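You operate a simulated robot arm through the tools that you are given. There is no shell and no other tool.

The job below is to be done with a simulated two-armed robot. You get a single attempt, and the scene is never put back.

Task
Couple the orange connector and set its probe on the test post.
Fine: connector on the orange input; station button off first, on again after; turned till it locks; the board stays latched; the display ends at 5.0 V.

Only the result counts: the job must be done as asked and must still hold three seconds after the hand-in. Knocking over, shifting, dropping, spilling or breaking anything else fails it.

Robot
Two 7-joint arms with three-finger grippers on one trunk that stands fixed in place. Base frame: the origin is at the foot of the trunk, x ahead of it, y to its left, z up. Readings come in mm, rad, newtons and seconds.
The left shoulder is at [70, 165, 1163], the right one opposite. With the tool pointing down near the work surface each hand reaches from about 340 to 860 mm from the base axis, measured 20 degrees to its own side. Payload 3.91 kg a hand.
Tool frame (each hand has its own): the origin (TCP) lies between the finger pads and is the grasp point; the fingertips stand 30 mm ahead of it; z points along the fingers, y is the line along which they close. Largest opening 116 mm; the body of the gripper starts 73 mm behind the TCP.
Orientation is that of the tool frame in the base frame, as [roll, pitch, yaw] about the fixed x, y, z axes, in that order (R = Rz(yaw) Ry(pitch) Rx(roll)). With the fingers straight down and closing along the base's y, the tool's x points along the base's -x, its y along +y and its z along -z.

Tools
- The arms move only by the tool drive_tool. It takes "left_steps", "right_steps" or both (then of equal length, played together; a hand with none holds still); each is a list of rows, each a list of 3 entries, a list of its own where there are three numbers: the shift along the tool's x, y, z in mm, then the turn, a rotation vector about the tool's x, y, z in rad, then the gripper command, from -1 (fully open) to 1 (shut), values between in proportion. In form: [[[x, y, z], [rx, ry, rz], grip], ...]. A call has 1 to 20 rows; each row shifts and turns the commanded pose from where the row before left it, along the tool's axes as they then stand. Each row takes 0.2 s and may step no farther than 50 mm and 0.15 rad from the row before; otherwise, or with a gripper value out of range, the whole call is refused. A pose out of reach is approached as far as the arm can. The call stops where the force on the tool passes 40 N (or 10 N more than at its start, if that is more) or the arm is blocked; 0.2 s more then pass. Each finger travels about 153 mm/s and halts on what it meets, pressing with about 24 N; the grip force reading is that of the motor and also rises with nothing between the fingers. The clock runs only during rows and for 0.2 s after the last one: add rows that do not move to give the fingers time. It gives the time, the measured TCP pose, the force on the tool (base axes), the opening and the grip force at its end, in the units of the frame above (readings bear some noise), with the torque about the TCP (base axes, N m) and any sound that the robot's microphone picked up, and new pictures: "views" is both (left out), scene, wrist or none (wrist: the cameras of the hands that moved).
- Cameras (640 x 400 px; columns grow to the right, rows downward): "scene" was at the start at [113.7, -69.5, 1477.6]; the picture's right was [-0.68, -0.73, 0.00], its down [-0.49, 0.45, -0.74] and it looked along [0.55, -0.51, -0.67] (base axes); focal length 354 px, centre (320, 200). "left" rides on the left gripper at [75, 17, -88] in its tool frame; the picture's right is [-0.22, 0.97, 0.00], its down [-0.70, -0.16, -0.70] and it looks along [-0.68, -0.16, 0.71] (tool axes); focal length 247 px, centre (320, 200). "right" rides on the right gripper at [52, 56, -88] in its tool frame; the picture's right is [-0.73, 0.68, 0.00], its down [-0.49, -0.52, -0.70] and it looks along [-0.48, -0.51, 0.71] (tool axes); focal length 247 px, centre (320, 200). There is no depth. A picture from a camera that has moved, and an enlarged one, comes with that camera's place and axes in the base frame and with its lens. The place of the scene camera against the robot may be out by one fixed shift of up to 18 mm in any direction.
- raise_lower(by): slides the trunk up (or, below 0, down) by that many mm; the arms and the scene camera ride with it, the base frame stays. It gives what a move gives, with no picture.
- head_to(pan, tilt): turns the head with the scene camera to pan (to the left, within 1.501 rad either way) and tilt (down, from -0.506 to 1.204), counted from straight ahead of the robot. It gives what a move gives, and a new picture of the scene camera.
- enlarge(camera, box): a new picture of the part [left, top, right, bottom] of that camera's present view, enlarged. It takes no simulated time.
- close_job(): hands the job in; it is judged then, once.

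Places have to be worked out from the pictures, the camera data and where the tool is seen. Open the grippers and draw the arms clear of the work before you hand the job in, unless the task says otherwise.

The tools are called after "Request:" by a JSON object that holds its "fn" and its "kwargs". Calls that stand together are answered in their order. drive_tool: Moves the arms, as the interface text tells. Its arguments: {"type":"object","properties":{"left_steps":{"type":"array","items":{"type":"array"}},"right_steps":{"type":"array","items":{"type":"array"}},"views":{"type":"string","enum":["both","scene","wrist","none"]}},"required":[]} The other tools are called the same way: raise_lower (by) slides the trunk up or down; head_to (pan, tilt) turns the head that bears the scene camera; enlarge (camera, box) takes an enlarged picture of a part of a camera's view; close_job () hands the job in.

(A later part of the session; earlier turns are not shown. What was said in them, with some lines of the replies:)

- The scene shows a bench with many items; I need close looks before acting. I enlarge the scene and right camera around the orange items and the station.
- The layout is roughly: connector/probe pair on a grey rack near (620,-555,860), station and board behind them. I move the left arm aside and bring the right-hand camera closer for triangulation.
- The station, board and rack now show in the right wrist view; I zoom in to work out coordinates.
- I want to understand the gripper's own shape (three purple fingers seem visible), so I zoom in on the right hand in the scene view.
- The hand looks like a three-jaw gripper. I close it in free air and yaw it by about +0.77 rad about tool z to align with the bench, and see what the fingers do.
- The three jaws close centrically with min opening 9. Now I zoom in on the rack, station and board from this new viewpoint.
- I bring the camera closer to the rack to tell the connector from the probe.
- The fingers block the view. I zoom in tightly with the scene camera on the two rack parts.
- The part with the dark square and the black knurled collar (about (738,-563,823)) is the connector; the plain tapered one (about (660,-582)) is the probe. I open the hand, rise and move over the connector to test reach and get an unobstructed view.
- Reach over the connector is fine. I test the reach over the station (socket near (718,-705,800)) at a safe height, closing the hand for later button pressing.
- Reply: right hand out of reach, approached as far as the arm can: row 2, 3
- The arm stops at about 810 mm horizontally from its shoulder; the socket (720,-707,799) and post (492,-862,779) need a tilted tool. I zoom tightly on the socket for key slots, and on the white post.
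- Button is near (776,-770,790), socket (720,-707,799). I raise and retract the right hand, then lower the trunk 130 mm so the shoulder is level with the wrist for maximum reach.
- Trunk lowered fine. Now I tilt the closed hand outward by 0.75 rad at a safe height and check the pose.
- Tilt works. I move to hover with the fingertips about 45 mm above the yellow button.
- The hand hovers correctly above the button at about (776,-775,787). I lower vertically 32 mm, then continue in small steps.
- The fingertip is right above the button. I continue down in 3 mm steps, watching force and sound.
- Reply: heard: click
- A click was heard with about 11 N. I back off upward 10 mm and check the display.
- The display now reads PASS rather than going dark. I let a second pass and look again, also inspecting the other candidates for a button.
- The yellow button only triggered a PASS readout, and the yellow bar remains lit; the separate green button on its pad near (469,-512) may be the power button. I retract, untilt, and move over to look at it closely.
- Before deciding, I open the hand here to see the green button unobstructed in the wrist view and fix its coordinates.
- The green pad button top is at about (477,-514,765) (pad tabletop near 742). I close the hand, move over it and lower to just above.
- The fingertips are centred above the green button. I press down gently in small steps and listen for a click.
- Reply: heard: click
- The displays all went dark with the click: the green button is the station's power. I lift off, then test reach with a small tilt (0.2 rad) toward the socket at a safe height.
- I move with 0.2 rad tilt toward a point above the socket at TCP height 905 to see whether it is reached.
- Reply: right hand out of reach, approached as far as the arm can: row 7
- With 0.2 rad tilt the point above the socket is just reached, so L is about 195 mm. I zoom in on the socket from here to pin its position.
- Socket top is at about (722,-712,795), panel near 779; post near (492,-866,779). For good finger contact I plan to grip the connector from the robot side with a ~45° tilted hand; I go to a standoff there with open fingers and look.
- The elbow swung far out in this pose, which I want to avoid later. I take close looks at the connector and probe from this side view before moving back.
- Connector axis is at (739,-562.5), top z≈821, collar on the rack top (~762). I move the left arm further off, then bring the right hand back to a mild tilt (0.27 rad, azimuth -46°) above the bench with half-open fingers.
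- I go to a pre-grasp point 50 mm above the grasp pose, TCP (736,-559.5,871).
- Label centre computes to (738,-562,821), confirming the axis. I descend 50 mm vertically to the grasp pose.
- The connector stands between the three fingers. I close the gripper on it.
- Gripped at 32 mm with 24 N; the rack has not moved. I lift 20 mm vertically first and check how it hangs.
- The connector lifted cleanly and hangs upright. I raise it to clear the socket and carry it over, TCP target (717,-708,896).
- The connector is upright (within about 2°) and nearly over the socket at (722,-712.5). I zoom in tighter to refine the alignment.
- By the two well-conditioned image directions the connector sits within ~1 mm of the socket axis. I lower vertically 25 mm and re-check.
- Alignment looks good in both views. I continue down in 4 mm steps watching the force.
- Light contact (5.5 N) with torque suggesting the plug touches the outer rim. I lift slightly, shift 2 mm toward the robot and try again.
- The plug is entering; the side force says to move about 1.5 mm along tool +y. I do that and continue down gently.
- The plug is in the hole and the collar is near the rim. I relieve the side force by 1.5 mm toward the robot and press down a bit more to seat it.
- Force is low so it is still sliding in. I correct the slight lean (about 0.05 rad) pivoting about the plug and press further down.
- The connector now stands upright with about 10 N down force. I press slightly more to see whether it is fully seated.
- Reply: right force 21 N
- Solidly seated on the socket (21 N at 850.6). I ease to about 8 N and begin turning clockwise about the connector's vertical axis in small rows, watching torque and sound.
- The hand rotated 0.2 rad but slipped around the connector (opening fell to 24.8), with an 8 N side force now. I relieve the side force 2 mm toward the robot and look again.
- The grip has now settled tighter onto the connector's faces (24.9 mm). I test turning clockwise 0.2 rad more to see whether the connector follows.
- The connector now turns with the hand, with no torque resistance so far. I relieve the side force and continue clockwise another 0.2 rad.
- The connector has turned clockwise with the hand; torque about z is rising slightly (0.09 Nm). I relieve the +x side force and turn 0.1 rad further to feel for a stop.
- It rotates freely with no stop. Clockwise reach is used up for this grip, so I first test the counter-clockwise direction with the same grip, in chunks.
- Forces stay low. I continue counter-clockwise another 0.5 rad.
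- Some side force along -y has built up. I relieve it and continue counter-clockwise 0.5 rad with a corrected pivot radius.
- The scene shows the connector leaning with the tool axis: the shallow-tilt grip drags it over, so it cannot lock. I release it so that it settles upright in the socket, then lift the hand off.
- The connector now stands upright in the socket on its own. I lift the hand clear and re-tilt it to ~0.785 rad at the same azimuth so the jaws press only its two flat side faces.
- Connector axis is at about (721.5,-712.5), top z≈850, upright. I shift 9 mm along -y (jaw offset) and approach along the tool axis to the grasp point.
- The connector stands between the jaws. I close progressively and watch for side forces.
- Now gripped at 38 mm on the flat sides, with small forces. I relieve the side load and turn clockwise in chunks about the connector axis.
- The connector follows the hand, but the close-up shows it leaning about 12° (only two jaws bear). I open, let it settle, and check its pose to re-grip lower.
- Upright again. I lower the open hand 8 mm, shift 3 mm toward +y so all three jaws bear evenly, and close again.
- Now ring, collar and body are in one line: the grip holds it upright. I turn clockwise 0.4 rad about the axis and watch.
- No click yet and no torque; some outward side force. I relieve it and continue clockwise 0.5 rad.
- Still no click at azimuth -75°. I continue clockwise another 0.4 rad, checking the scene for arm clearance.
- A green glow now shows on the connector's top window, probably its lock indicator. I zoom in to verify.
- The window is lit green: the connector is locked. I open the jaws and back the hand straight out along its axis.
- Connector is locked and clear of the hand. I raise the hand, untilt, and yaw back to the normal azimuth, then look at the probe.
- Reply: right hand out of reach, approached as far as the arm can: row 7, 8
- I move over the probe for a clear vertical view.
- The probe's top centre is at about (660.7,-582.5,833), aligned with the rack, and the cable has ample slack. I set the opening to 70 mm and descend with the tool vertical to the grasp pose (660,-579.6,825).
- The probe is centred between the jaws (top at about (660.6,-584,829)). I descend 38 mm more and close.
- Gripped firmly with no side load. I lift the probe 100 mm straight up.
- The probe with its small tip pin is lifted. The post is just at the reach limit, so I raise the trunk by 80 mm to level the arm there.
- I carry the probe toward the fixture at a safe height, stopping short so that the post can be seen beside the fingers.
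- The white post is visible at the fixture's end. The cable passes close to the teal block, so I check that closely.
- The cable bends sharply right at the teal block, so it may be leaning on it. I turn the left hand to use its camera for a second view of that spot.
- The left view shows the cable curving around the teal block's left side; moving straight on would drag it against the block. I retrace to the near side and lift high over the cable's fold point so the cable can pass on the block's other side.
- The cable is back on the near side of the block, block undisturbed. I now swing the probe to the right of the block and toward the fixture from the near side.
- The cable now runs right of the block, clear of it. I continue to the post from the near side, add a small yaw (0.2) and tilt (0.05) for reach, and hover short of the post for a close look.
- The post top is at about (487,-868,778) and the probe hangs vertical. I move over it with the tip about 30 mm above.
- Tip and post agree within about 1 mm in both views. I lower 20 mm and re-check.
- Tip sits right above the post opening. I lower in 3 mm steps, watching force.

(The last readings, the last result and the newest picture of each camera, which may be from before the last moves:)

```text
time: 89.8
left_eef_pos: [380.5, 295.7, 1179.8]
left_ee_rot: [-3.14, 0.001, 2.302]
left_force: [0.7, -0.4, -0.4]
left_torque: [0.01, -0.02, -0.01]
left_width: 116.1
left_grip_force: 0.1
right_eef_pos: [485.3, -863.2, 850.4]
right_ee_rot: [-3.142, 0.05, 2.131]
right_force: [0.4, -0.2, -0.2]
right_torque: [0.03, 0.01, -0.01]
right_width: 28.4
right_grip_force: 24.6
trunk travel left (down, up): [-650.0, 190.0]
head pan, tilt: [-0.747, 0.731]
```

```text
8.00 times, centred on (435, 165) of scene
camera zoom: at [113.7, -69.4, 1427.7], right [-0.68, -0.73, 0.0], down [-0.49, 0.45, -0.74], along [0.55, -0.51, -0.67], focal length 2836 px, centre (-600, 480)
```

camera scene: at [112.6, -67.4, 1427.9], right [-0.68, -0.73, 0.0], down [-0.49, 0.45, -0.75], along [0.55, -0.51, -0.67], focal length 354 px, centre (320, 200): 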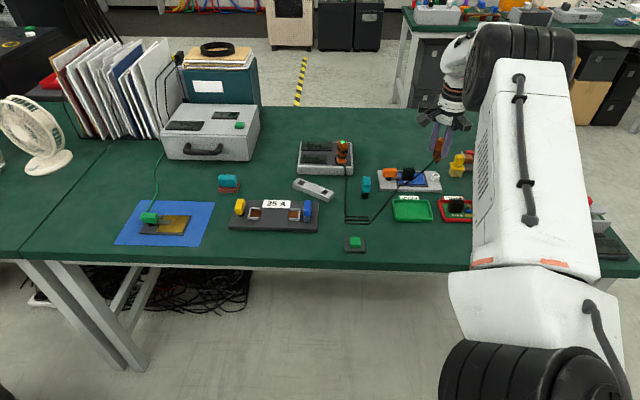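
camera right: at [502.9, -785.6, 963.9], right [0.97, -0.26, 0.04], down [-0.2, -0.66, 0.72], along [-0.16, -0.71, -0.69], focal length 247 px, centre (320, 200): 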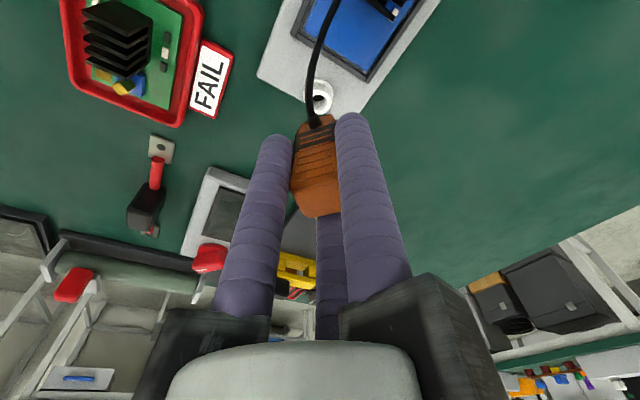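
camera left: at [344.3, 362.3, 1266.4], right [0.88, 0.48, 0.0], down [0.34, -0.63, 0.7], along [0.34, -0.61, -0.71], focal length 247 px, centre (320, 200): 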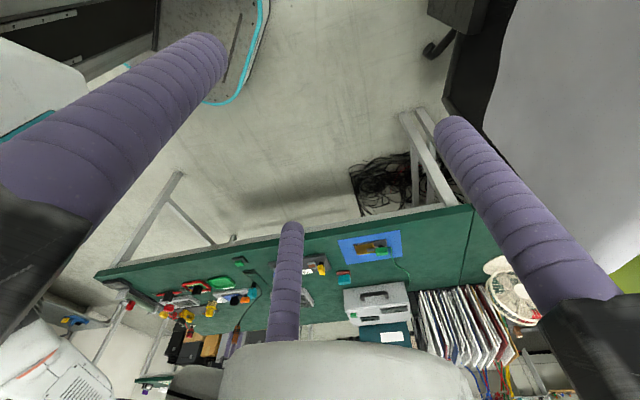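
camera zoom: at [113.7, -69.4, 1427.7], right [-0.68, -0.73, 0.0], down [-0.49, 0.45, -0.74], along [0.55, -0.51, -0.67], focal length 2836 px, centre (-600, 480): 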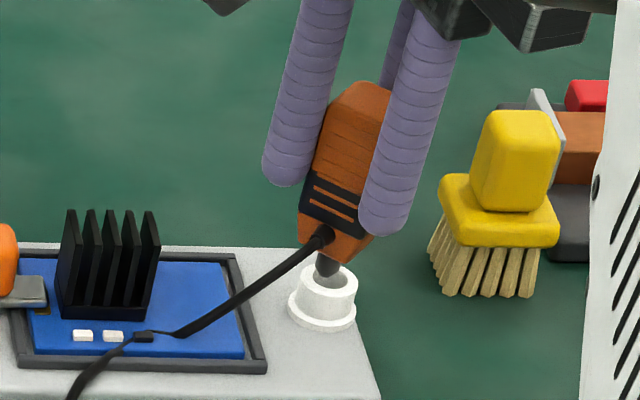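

The pin is entering the post with no force. I continue down.

Request:
{"fn": "drive_tool", "kwargs": {"right_steps": [[[0.1, 0, 2.5], [0, 0, 0], 1], [[0.1, 0, 2.5], [0, 0, 0], 1], [[0.1, 0, 2.5], [0, 0, 0], 1], [[0, 0, 0], [0, 0, 0], 1]], "views": "none"}}

Request:
{"fn": "enlarge", "kwargs": {"camera": "right", "box": [280, 60, 380, 160]}}

Request:
{"fn": "enlarge", "kwargs": {"camera": "scene", "box": [415, 140, 455, 190]}}

```text
time: 90.8
left_eef_pos: [380.4, 293.9, 1178.4]
left_ee_rot: [-3.141, 0.0, 2.301]
left_force: [-0.4, 0.6, -0.8]
left_torque: [0.02, -0.01, 0.0]
left_width: 116.1
left_grip_force: 0.0
right_eef_pos: [485.3, -864.7, 841.2]
right_ee_rot: [-3.141, 0.048, 2.129]
right_force: [-2.1, -3.5, -0.9]
right_torque: [-0.25, 0.09, -0.02]
right_width: 28.6
right_grip_force: 24.1
trunk travel left (down, up): [-650.0, 190.0]
head pan, tilt: [-0.747, 0.731]
```

```text
4.00 times, centred on (330, 110) of right
camera zoom: at [502.3, -786.4, 926.8], right [0.97, -0.26, 0.04], down [-0.2, -0.66, 0.72], along [-0.16, -0.71, -0.69], focal length 988 px, centre (280, 560)
```

zoom: 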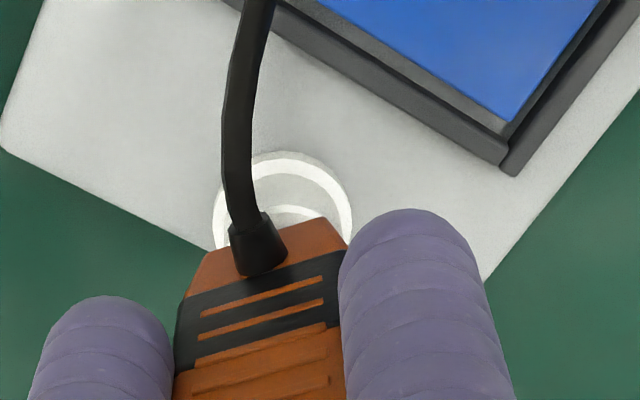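

```text
8.00 times, centred on (435, 165) of scene
camera zoom: at [113.5, -70.0, 1427.6], right [-0.68, -0.73, 0.0], down [-0.49, 0.45, -0.74], along [0.55, -0.51, -0.67], focal length 2836 px, centre (-600, 480)
```

zoom: 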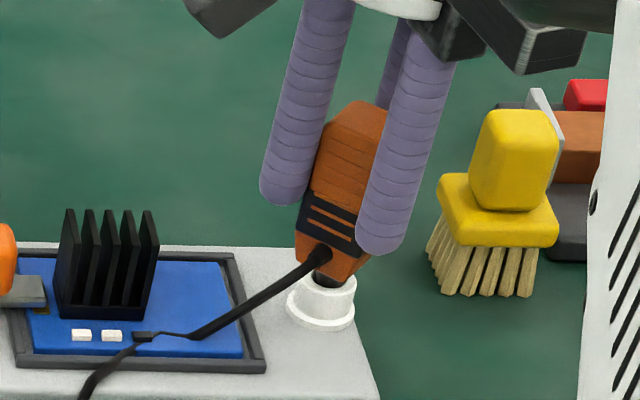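

Slight side contact; I shift about 1 mm to relieve it and continue down until seated.

Request:
{"fn": "drive_tool", "kwargs": {"right_steps": [[[-0.5, -1.0, 0], [0, 0, 0], 1], [[0.1, 0, 2], [0, 0, 0], 1], [[0.1, 0, 2], [0, 0, 0], 1], [[0, 0, 0], [0, 0, 0], 1]], "views": "none"}}

Request:
{"fn": "enlarge", "kwargs": {"camera": "scene", "box": [415, 140, 455, 190]}}

```text
time: 91.8
left_eef_pos: [381.6, 295.3, 1177.4]
left_ee_rot: [-3.142, 0.0, 2.303]
left_force: [0.2, -0.8, 0.3]
left_torque: [0.03, -0.02, -0.01]
left_width: 115.8
left_grip_force: 0.1
right_eef_pos: [485.4, -864.9, 836.9]
right_ee_rot: [-3.141, 0.051, 2.131]
right_force: [-0.4, -0.4, -1.5]
right_torque: [-0.02, 0.01, 0.01]
right_width: 28.1
right_grip_force: 23.8
trunk travel left (down, up): [-650.0, 190.0]
head pan, tilt: [-0.747, 0.731]
```

```text
8.00 times, centred on (435, 165) of scene
camera zoom: at [113.6, -69.5, 1427.6], right [-0.68, -0.73, 0.0], down [-0.49, 0.45, -0.74], along [0.55, -0.51, -0.67], focal length 2836 px, centre (-600, 480)
```

zoom: 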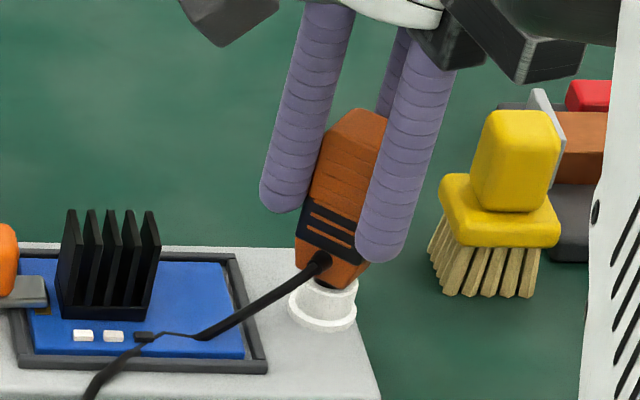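

Still free; I go down a little more to make firm contact.

Request:
{"fn": "drive_tool", "kwargs": {"right_steps": [[[0.1, 0, 1.5], [0, 0, 0], 1], [[0.1, 0, 1.5], [0, 0, 0], 1], [[0.1, 0, 1.5], [0, 0, 0], 1], [[0, 0, 0], [0, 0, 0], 1]], "views": "none"}}

Request:
{"fn": "enlarge", "kwargs": {"camera": "scene", "box": [415, 140, 455, 190]}}

```text
time: 92.8
left_eef_pos: [381.2, 295.4, 1179.1]
left_ee_rot: [3.14, -0.001, 2.301]
left_force: [0.7, 0.5, 0.2]
left_torque: [-0.02, 0.0, 0.02]
left_width: 116.1
left_grip_force: 0.1
right_eef_pos: [482.8, -864.9, 833.2]
right_ee_rot: [-3.141, 0.051, 2.132]
right_force: [0.7, 0.1, 0.2]
right_torque: [0.02, 0.0, -0.01]
right_width: 28.7
right_grip_force: 23.4
trunk travel left (down, up): [-650.0, 190.0]
head pan, tilt: [-0.747, 0.731]
```

```text
8.00 times, centred on (435, 165) of scene
camera zoom: at [113.7, -69.5, 1427.6], right [-0.68, -0.73, 0.0], down [-0.49, 0.45, -0.74], along [0.55, -0.51, -0.67], focal length 2836 px, centre (-600, 480)
```

zoom: 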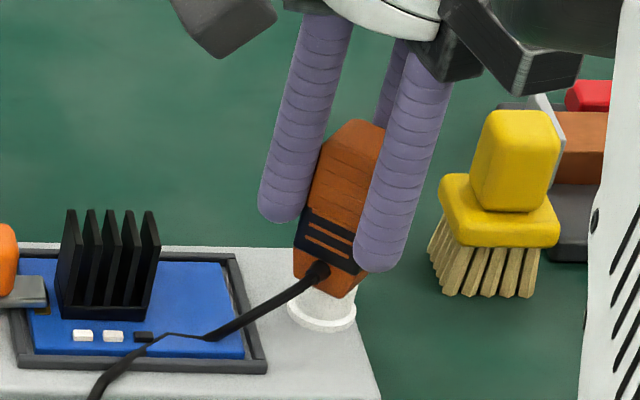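

Still no resistance at 833; I continue slowly.

Request:
{"fn": "drive_tool", "kwargs": {"right_steps": [[[0.1, 0, 1.5], [0, 0, 0], 1], [[0.1, 0, 1.5], [0, 0, 0], 1], [[0, 0, 0], [0, 0, 0], 1]], "views": "none"}}

Request:
{"fn": "enlarge", "kwargs": {"camera": "right", "box": [280, 60, 380, 160]}}

Request:
{"fn": "enlarge", "kwargs": {"camera": "scene", "box": [420, 155, 450, 190]}}

```text
time: 93.5
left_eef_pos: [380.6, 295.7, 1178.3]
left_ee_rot: [3.142, 0.002, 2.302]
left_force: [-0.1, 0.0, 0.4]
left_torque: [0.06, 0.0, 0.0]
left_width: 115.7
left_grip_force: 0.1
right_eef_pos: [483.6, -864.8, 833.5]
right_ee_rot: [3.141, 0.053, 2.131]
right_force: [-1.0, -3.1, 9.8]
right_torque: [-0.08, 0.0, -0.02]
right_width: 28.9
right_grip_force: 23.4
trunk travel left (down, up): [-650.0, 190.0]
head pan, tilt: [-0.747, 0.731]
```

```text
4.00 times, centred on (330, 110) of right
camera zoom: at [501.9, -786.5, 918.1], right [0.97, -0.26, 0.04], down [-0.21, -0.66, 0.72], along [-0.16, -0.71, -0.69], focal length 988 px, centre (280, 560)
```

zoom: 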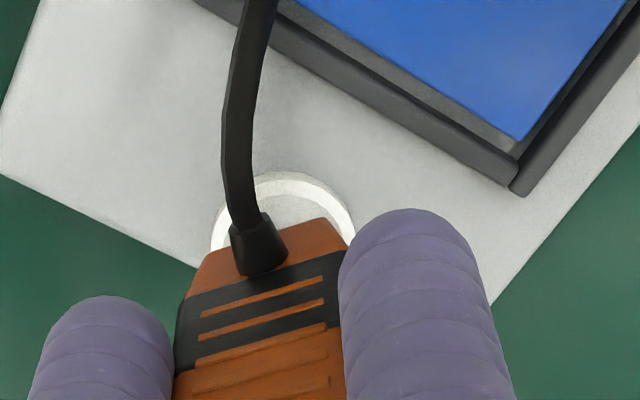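

```text
11.43 times, centred on (435, 172) of scene
camera zoom: at [112.7, -68.2, 1427.9], right [-0.68, -0.73, 0.0], down [-0.49, 0.45, -0.74], along [0.55, -0.51, -0.67], focal length 4051 px, centre (-994, 514)
```

zoom: 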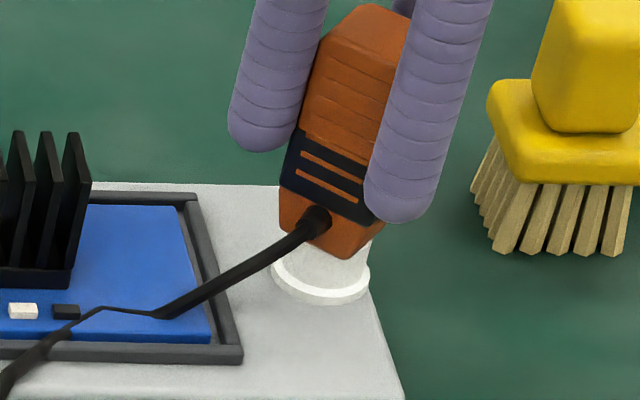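

Seated with about 10 N. I ease off 1 mm and open the fingers gently.

Request:
{"fn": "drive_tool", "kwargs": {"right_steps": [[[0, 0, -1.0], [0, 0, 0], 1], [[0, 0, 0], [0, 0, 0], 0.42], [[0, 0, 0], [0, 0, 0], 0.3], [[0, 0, 0], [0, 0, 0], 0.1], [[0, 0, 0], [0, 0, 0], -0.1], [[0, 0, 0], [0, 0, 0], -0.1]], "views": "wrist"}}

Request:
{"fn": "enlarge", "kwargs": {"camera": "scene", "box": [415, 140, 455, 190]}}

Request:
{"fn": "enlarge", "kwargs": {"camera": "right", "box": [250, 60, 400, 220]}}

```text
time: 95.0
left_eef_pos: [381.2, 294.9, 1179.1]
left_ee_rot: [-3.14, -0.001, 2.303]
left_force: [0.4, 0.3, -0.5]
left_torque: [0.0, 0.01, -0.01]
left_width: 115.7
left_grip_force: 0.0
right_eef_pos: [484.7, -864.6, 831.2]
right_ee_rot: [3.14, 0.05, 2.131]
right_force: [-0.1, 0.4, -0.7]
right_torque: [-0.02, -0.01, 0.03]
right_width: 63.6
right_grip_force: 0.0
trunk travel left (down, up): [-650.0, 190.0]
head pan, tilt: [-0.747, 0.731]
camera right: at [502.2, -786.9, 916.9], right [0.97, -0.26, 0.04], down [-0.2, -0.66, 0.72], along [-0.16, -0.71, -0.69], focal length 247 px, centre (320, 200)
```

right: 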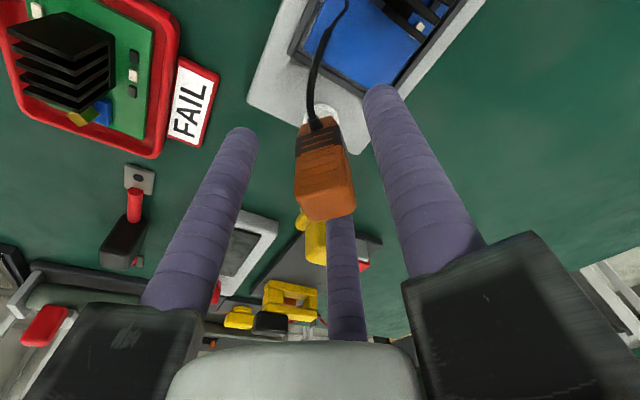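

```text
8.00 times, centred on (435, 165) of scene
camera zoom: at [113.7, -69.5, 1427.6], right [-0.68, -0.73, 0.0], down [-0.49, 0.45, -0.74], along [0.55, -0.51, -0.67], focal length 2836 px, centre (-600, 480)
```

zoom: 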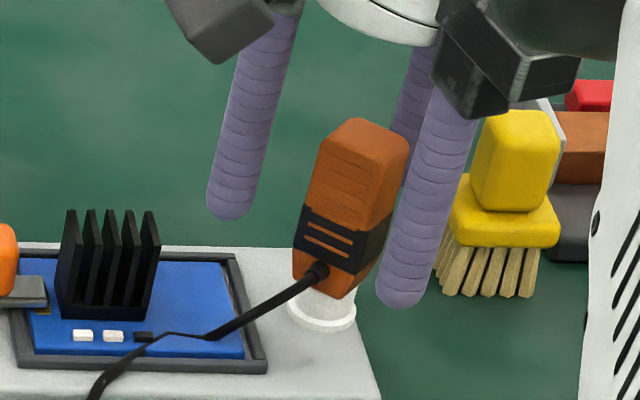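

```text
2.50 times, centred on (325, 140) of right
camera zoom: at [502.2, -786.9, 916.9], right [0.97, -0.26, 0.04], down [-0.2, -0.66, 0.72], along [-0.16, -0.71, -0.69], focal length 617 px, centre (308, 350)
```

zoom: 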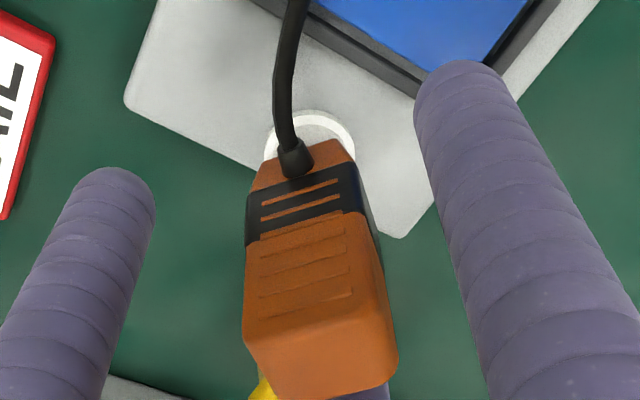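

The probe stands upright on the post by itself. I rise straight up, untilt, and travel back toward the green button with the hand closing on the way.

Request:
{"fn": "drive_tool", "kwargs": {"right_steps": [[[-1.5, 0, -30], [0, 0, 0], -0.1], [[-2, 0, -40], [0, 0, 0], -0.1], [[-2, 0, -40], [0, 0, 0], -0.1], [[0, 0, 0], [0, 0.05, 0], -0.1], [[41, 12.3, -9.8], [0, 0, 0], -0.1], [[41, 12.3, -9.8], [0, 0, 0], -0.1], [[41, 12.3, -9.8], [0, 0, 0], 1], [[41, 12.3, -9.8], [0, 0, 0], 1], [[28, 25.8, 18], [0, 0, 0], 1], [[28, 25.8, 18], [0, 0, 0], 1], [[28, 25.8, 18], [0, 0, 0], 1], [[28, 25.8, 18], [0, 0, 0], 1], [[28, 25.8, 18], [0, 0, 0], 1], [[0, 0, 0], [0, 0, 0], 1]], "views": "both"}}

Request:
{"fn": "enlarge", "kwargs": {"camera": "scene", "box": [280, 120, 480, 260]}}

```text
time: 98.0
left_eef_pos: [381.0, 294.5, 1180.6]
left_ee_rot: [3.141, 0.0, 2.302]
left_force: [0.0, -1.1, 0.2]
left_torque: [0.03, 0.0, 0.0]
left_width: 116.1
left_grip_force: 0.2
right_eef_pos: [473.8, -512.5, 889.6]
right_ee_rot: [3.141, -0.001, 2.13]
right_force: [0.4, 0.0, -0.5]
right_torque: [0.03, 0.01, 0.02]
right_width: 9.4
right_grip_force: 23.9
trunk travel left (down, up): [-650.0, 190.0]
head pan, tilt: [-0.747, 0.731]
camera scene: at [113.2, -70.2, 1427.7], right [-0.68, -0.73, 0.0], down [-0.49, 0.45, -0.74], along [0.55, -0.51, -0.67], focal length 354 px, centre (320, 200)
camera right: at [494.2, -438.4, 978.0], right [0.97, -0.26, 0.0], down [-0.19, -0.69, 0.7], along [-0.18, -0.68, -0.71], focal length 247 px, centre (320, 200)
```

scene: 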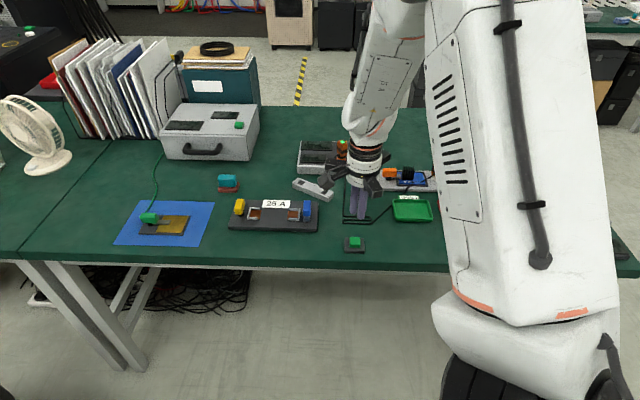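
right: 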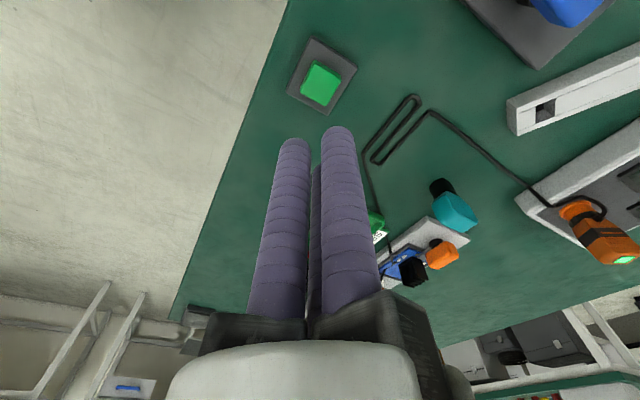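

```text
2.86 times, centred on (380, 190) of scene
camera zoom: at [113.2, -70.2, 1427.7], right [-0.68, -0.73, 0.0], down [-0.49, 0.45, -0.74], along [0.55, -0.51, -0.67], focal length 1013 px, centre (149, 229)
```

zoom: 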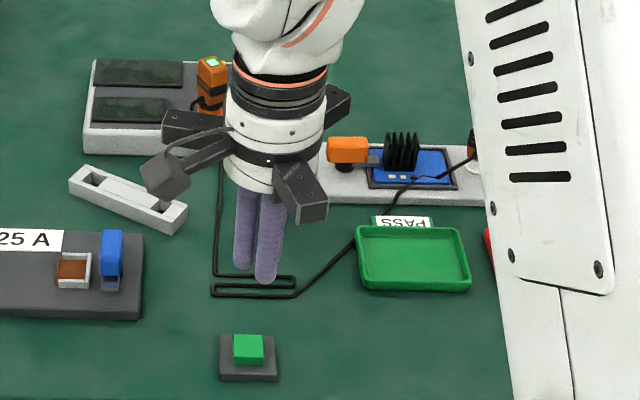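

All looks in order: connector green, probe on the post, board latched. I lower onto the green button and press until it clicks.

Request:
{"fn": "drive_tool", "kwargs": {"right_steps": [[[0, 0, 38], [0, 0, 0], 1], [[0, 0, 38], [0, 0, 0], 1], [[0, 0, 0], [0, 0, 0], 1], [[0, 0, 5], [0, 0, 0], 1], [[0, 0, 4], [0, 0, 0], 1], [[0, 0, 3], [0, 0, 0], 1], [[0, 0, 3], [0, 0, 0], 1]], "views": "scene"}}

```text
time: 99.5
left_eef_pos: [381.0, 294.6, 1178.1]
left_ee_rot: [-3.141, -0.001, 2.301]
left_force: [0.3, -0.1, 0.3]
left_torque: [-0.01, 0.02, -0.01]
left_width: 115.9
left_grip_force: 0.0
right_eef_pos: [474.1, -511.5, 799.8]
right_ee_rot: [-3.14, -0.002, 2.131]
right_force: [-0.3, 0.7, 1.3]
right_torque: [0.0, 0.03, -0.05]
right_width: 8.8
right_grip_force: 45.2
trunk travel left (down, up): [-650.0, 190.0]
head pan, tilt: [-0.747, 0.731]
camera scene: at [113.5, -69.2, 1427.7], right [-0.68, -0.73, 0.0], down [-0.49, 0.45, -0.74], along [0.55, -0.51, -0.67], focal length 354 px, centre (320, 200)
```

scene: 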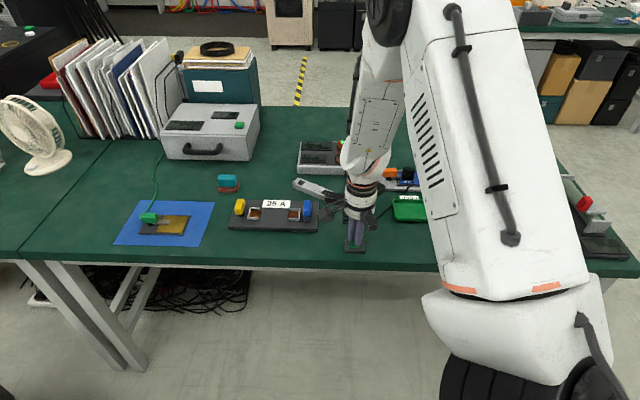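

Just touching the button (1.3 N). I press a few millimetres more.

Request:
{"fn": "drive_tool", "kwargs": {"right_steps": [[[0, 0, 2], [0, 0, 0], 1], [[0, 0, 2], [0, 0, 0], 1]], "views": "none"}}

```text
time: 100.2
left_eef_pos: [379.9, 296.1, 1179.6]
left_ee_rot: [-3.141, 0.002, 2.301]
left_force: [-0.1, -0.6, 0.5]
left_torque: [0.0, 0.04, 0.02]
left_width: 116.0
left_grip_force: 0.1
right_eef_pos: [475.0, -512.5, 797.6]
right_ee_rot: [3.14, 0.0, 2.131]
right_force: [0.7, 0.2, 9.1]
right_torque: [0.0, -0.02, -0.08]
right_width: 9.0
right_grip_force: 45.4
trunk travel left (down, up): [-650.0, 190.0]
head pan, tilt: [-0.747, 0.731]
heard: click
```

A click was heard. I lift off and look at the displays.

Request:
{"fn": "drive_tool", "kwargs": {"right_steps": [[[0, 0, -40], [0, 0, 0], 1], [[0, 0, -40], [0, 0, 0], 1], [[30, 0, -35], [0, 0, 0], 1], [[40, 0, -25], [0, 0, 0], 1], [[40, 0, -10], [0, 0, 0], 1], [[0, 0, 0], [0, 0, 0], 1]], "views": "both"}}

Request:
{"fn": "enlarge", "kwargs": {"camera": "scene", "box": [280, 120, 480, 260]}}

Request:
{"fn": "enlarge", "kwargs": {"camera": "scene", "box": [290, 130, 370, 180]}}

```text
time: 101.5
left_eef_pos: [383.0, 293.9, 1178.6]
left_ee_rot: [-3.141, 0.0, 2.302]
left_force: [-0.2, -0.3, 0.4]
left_torque: [0.04, 0.02, -0.03]
left_width: 115.8
left_grip_force: 0.0
right_eef_pos: [415.4, -420.9, 946.1]
right_ee_rot: [-3.141, -0.002, 2.131]
right_force: [-0.5, -0.3, 0.3]
right_torque: [0.01, -0.02, -0.05]
right_width: 9.2
right_grip_force: 44.8
trunk travel left (down, up): [-650.0, 190.0]
head pan, tilt: [-0.747, 0.731]
camera scene: at [114.4, -70.4, 1427.5], right [-0.68, -0.73, 0.0], down [-0.49, 0.45, -0.74], along [0.55, -0.51, -0.67], focal length 354 px, centre (320, 200)
camera right: at [435.8, -346.7, 1034.1], right [0.97, -0.26, 0.0], down [-0.18, -0.69, 0.7], along [-0.18, -0.68, -0.71], focal length 247 px, centre (320, 200)
```

scene: 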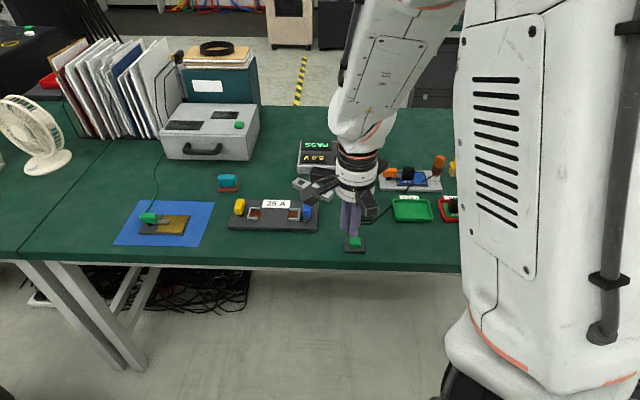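
right: 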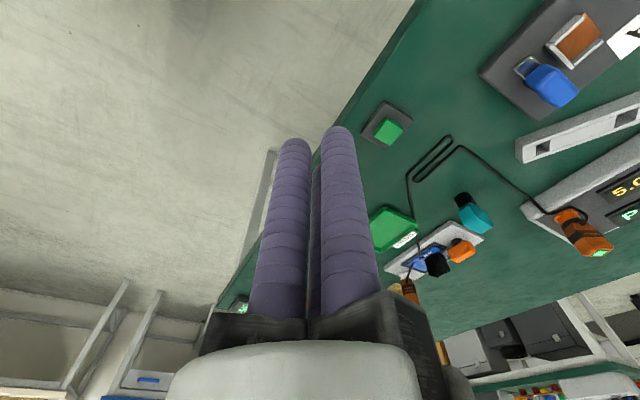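

```text
2.86 times, centred on (380, 190) of scene
camera zoom: at [114.4, -70.4, 1427.5], right [-0.68, -0.73, 0.0], down [-0.49, 0.45, -0.74], along [0.55, -0.51, -0.67], focal length 1013 px, centre (149, 229)
```

zoom: 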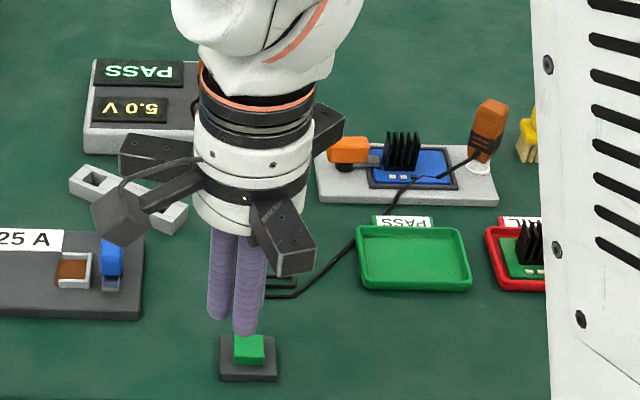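

```text
8.00 times, centred on (330, 155) of scene
camera zoom: at [114.4, -70.4, 1427.5], right [-0.68, -0.73, 0.0], down [-0.49, 0.45, -0.74], along [0.55, -0.51, -0.67], focal length 2836 px, centre (240, 560)
```

zoom: 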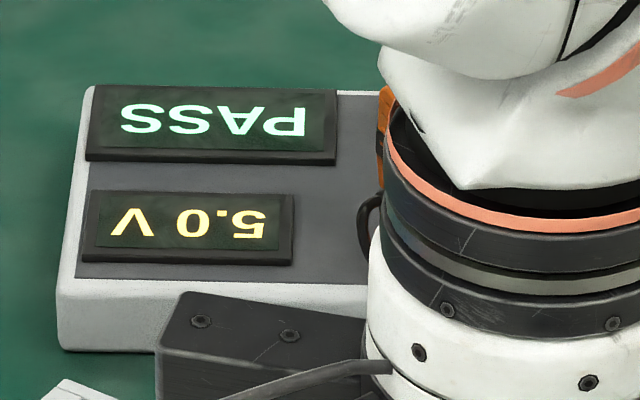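

The meter reads 5.0 V. I withdraw the right arm up and back, opening the gripper, and then check the whole bench.

Request:
{"fn": "drive_tool", "kwargs": {"right_steps": [[[10, 0, -40], [0, 0, 0], 1], [[10, 0, -45], [0, 0, 0], 1], [[0, 0, -45], [0, 0, 0], -1], [[0, 0, 0], [0, 0, 0], -1], [[0, 0, 0], [0, 0, 0], -1], [[0, 0, 0], [0, 0, 0], -1]], "views": "both"}}

Request:
{"fn": "enlarge", "kwargs": {"camera": "scene", "box": [280, 120, 480, 260]}}

Request:
{"fn": "enlarge", "kwargs": {"camera": "right", "box": [240, 60, 640, 310]}}

Request:
{"fn": "enlarge", "kwargs": {"camera": "left", "box": [195, 240, 285, 330]}}

```text
time: 103.0
left_eef_pos: [380.8, 295.1, 1178.9]
left_ee_rot: [3.14, 0.0, 2.304]
left_force: [0.3, -0.4, -0.2]
left_torque: [0.03, 0.01, 0.04]
left_width: 116.3
left_grip_force: 0.2
right_eef_pos: [405.8, -402.2, 1077.5]
right_ee_rot: [3.141, 0.001, 2.132]
right_force: [-0.4, 0.0, -0.1]
right_torque: [0.02, -0.01, 0.02]
right_width: 116.0
right_grip_force: 0.1
trunk travel left (down, up): [-650.0, 190.0]
head pan, tilt: [-0.747, 0.731]
camera scene: at [113.4, -69.5, 1427.7], right [-0.68, -0.73, 0.0], down [-0.49, 0.45, -0.74], along [0.55, -0.51, -0.67], focal length 354 px, centre (320, 200)
camera right: at [425.5, -328.2, 1164.8], right [0.97, -0.26, 0.0], down [-0.19, -0.69, 0.7], along [-0.18, -0.68, -0.71], focal length 247 px, centre (320, 200)
```

scene: 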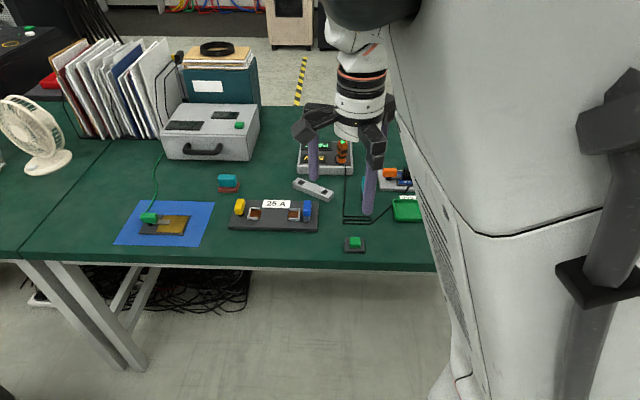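
right: 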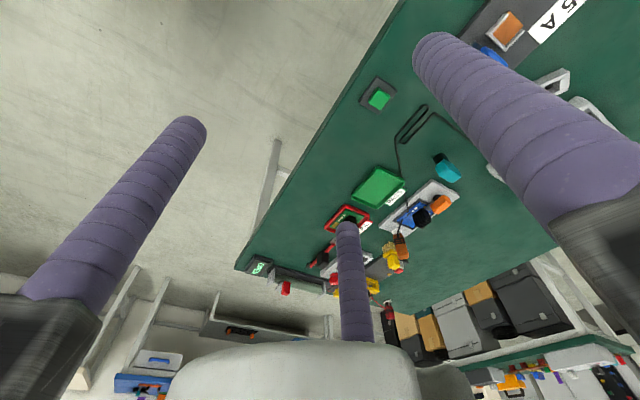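

```text
2.86 times, centred on (380, 190) of scene
camera zoom: at [113.4, -69.5, 1427.7], right [-0.68, -0.73, 0.0], down [-0.49, 0.45, -0.74], along [0.55, -0.51, -0.67], focal length 1013 px, centre (149, 229)
```

zoom: 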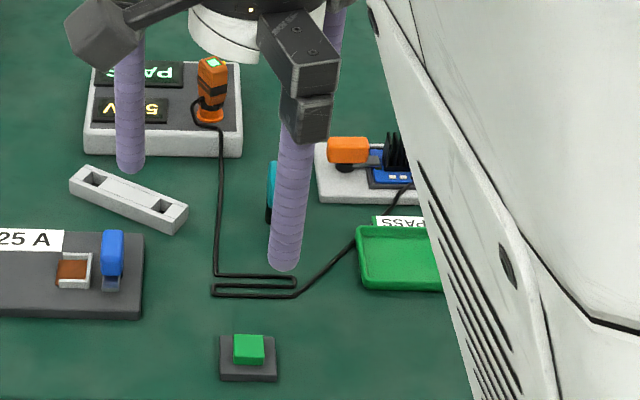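

```text
1.60 times, centred on (440, 185) of right
camera zoom: at [425.5, -328.2, 1164.8], right [0.97, -0.26, 0.0], down [-0.19, -0.69, 0.7], along [-0.18, -0.68, -0.71], focal length 395 px, centre (128, 224)
```

zoom: 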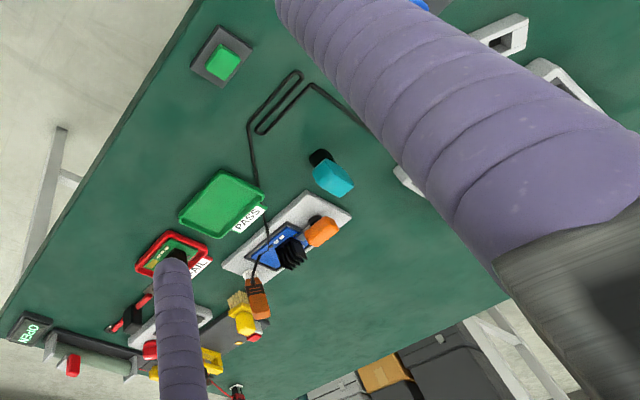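

```text
4.44 times, centred on (240, 285) of left
camera zoom: at [343.7, 362.3, 1266.5], right [0.88, 0.48, 0.0], down [0.35, -0.63, 0.7], along [0.34, -0.61, -0.71], focal length 1098 px, centre (676, -178)
```

zoom: 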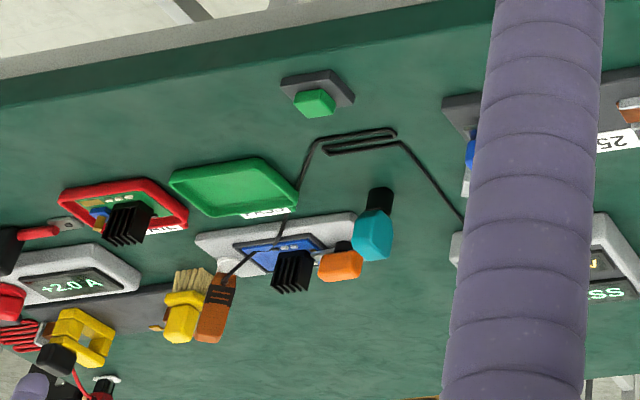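

Everything holds: the display shows 5.0 V, the connector window is green, the probe stands on the post, the board is latched, and nothing else has moved. Both grippers are open and the arms are clear, so I hand in the job.

Request:
{"fn": "close_job", "kwargs": {}}

```text
The job is handed in.
```

The orange connector is coupled and locked on the orange input, and its probe is standing on the test post. The station display read 5.0 V when I handed the job in.

- **Button:** the station button turned out to be the green one on the separate pad. I pressed it off before coupling and on again once the probe was set.
- **Lock:** turned until the window on the connector's top lit green.
- **Board:** the orange latch was not touched and still showed closed.
- **Surroundings:** nothing was knocked over or moved, as far as the last pictures show. I swung the cable back to pass on the far side of the teal block, because it had started to drag around it.

**Extra button press:** before I found the green button, I pressed the yellow button on the station once. That changed its upper display from READY to PASS, and it still shows PASS. I left it rather than press it again.
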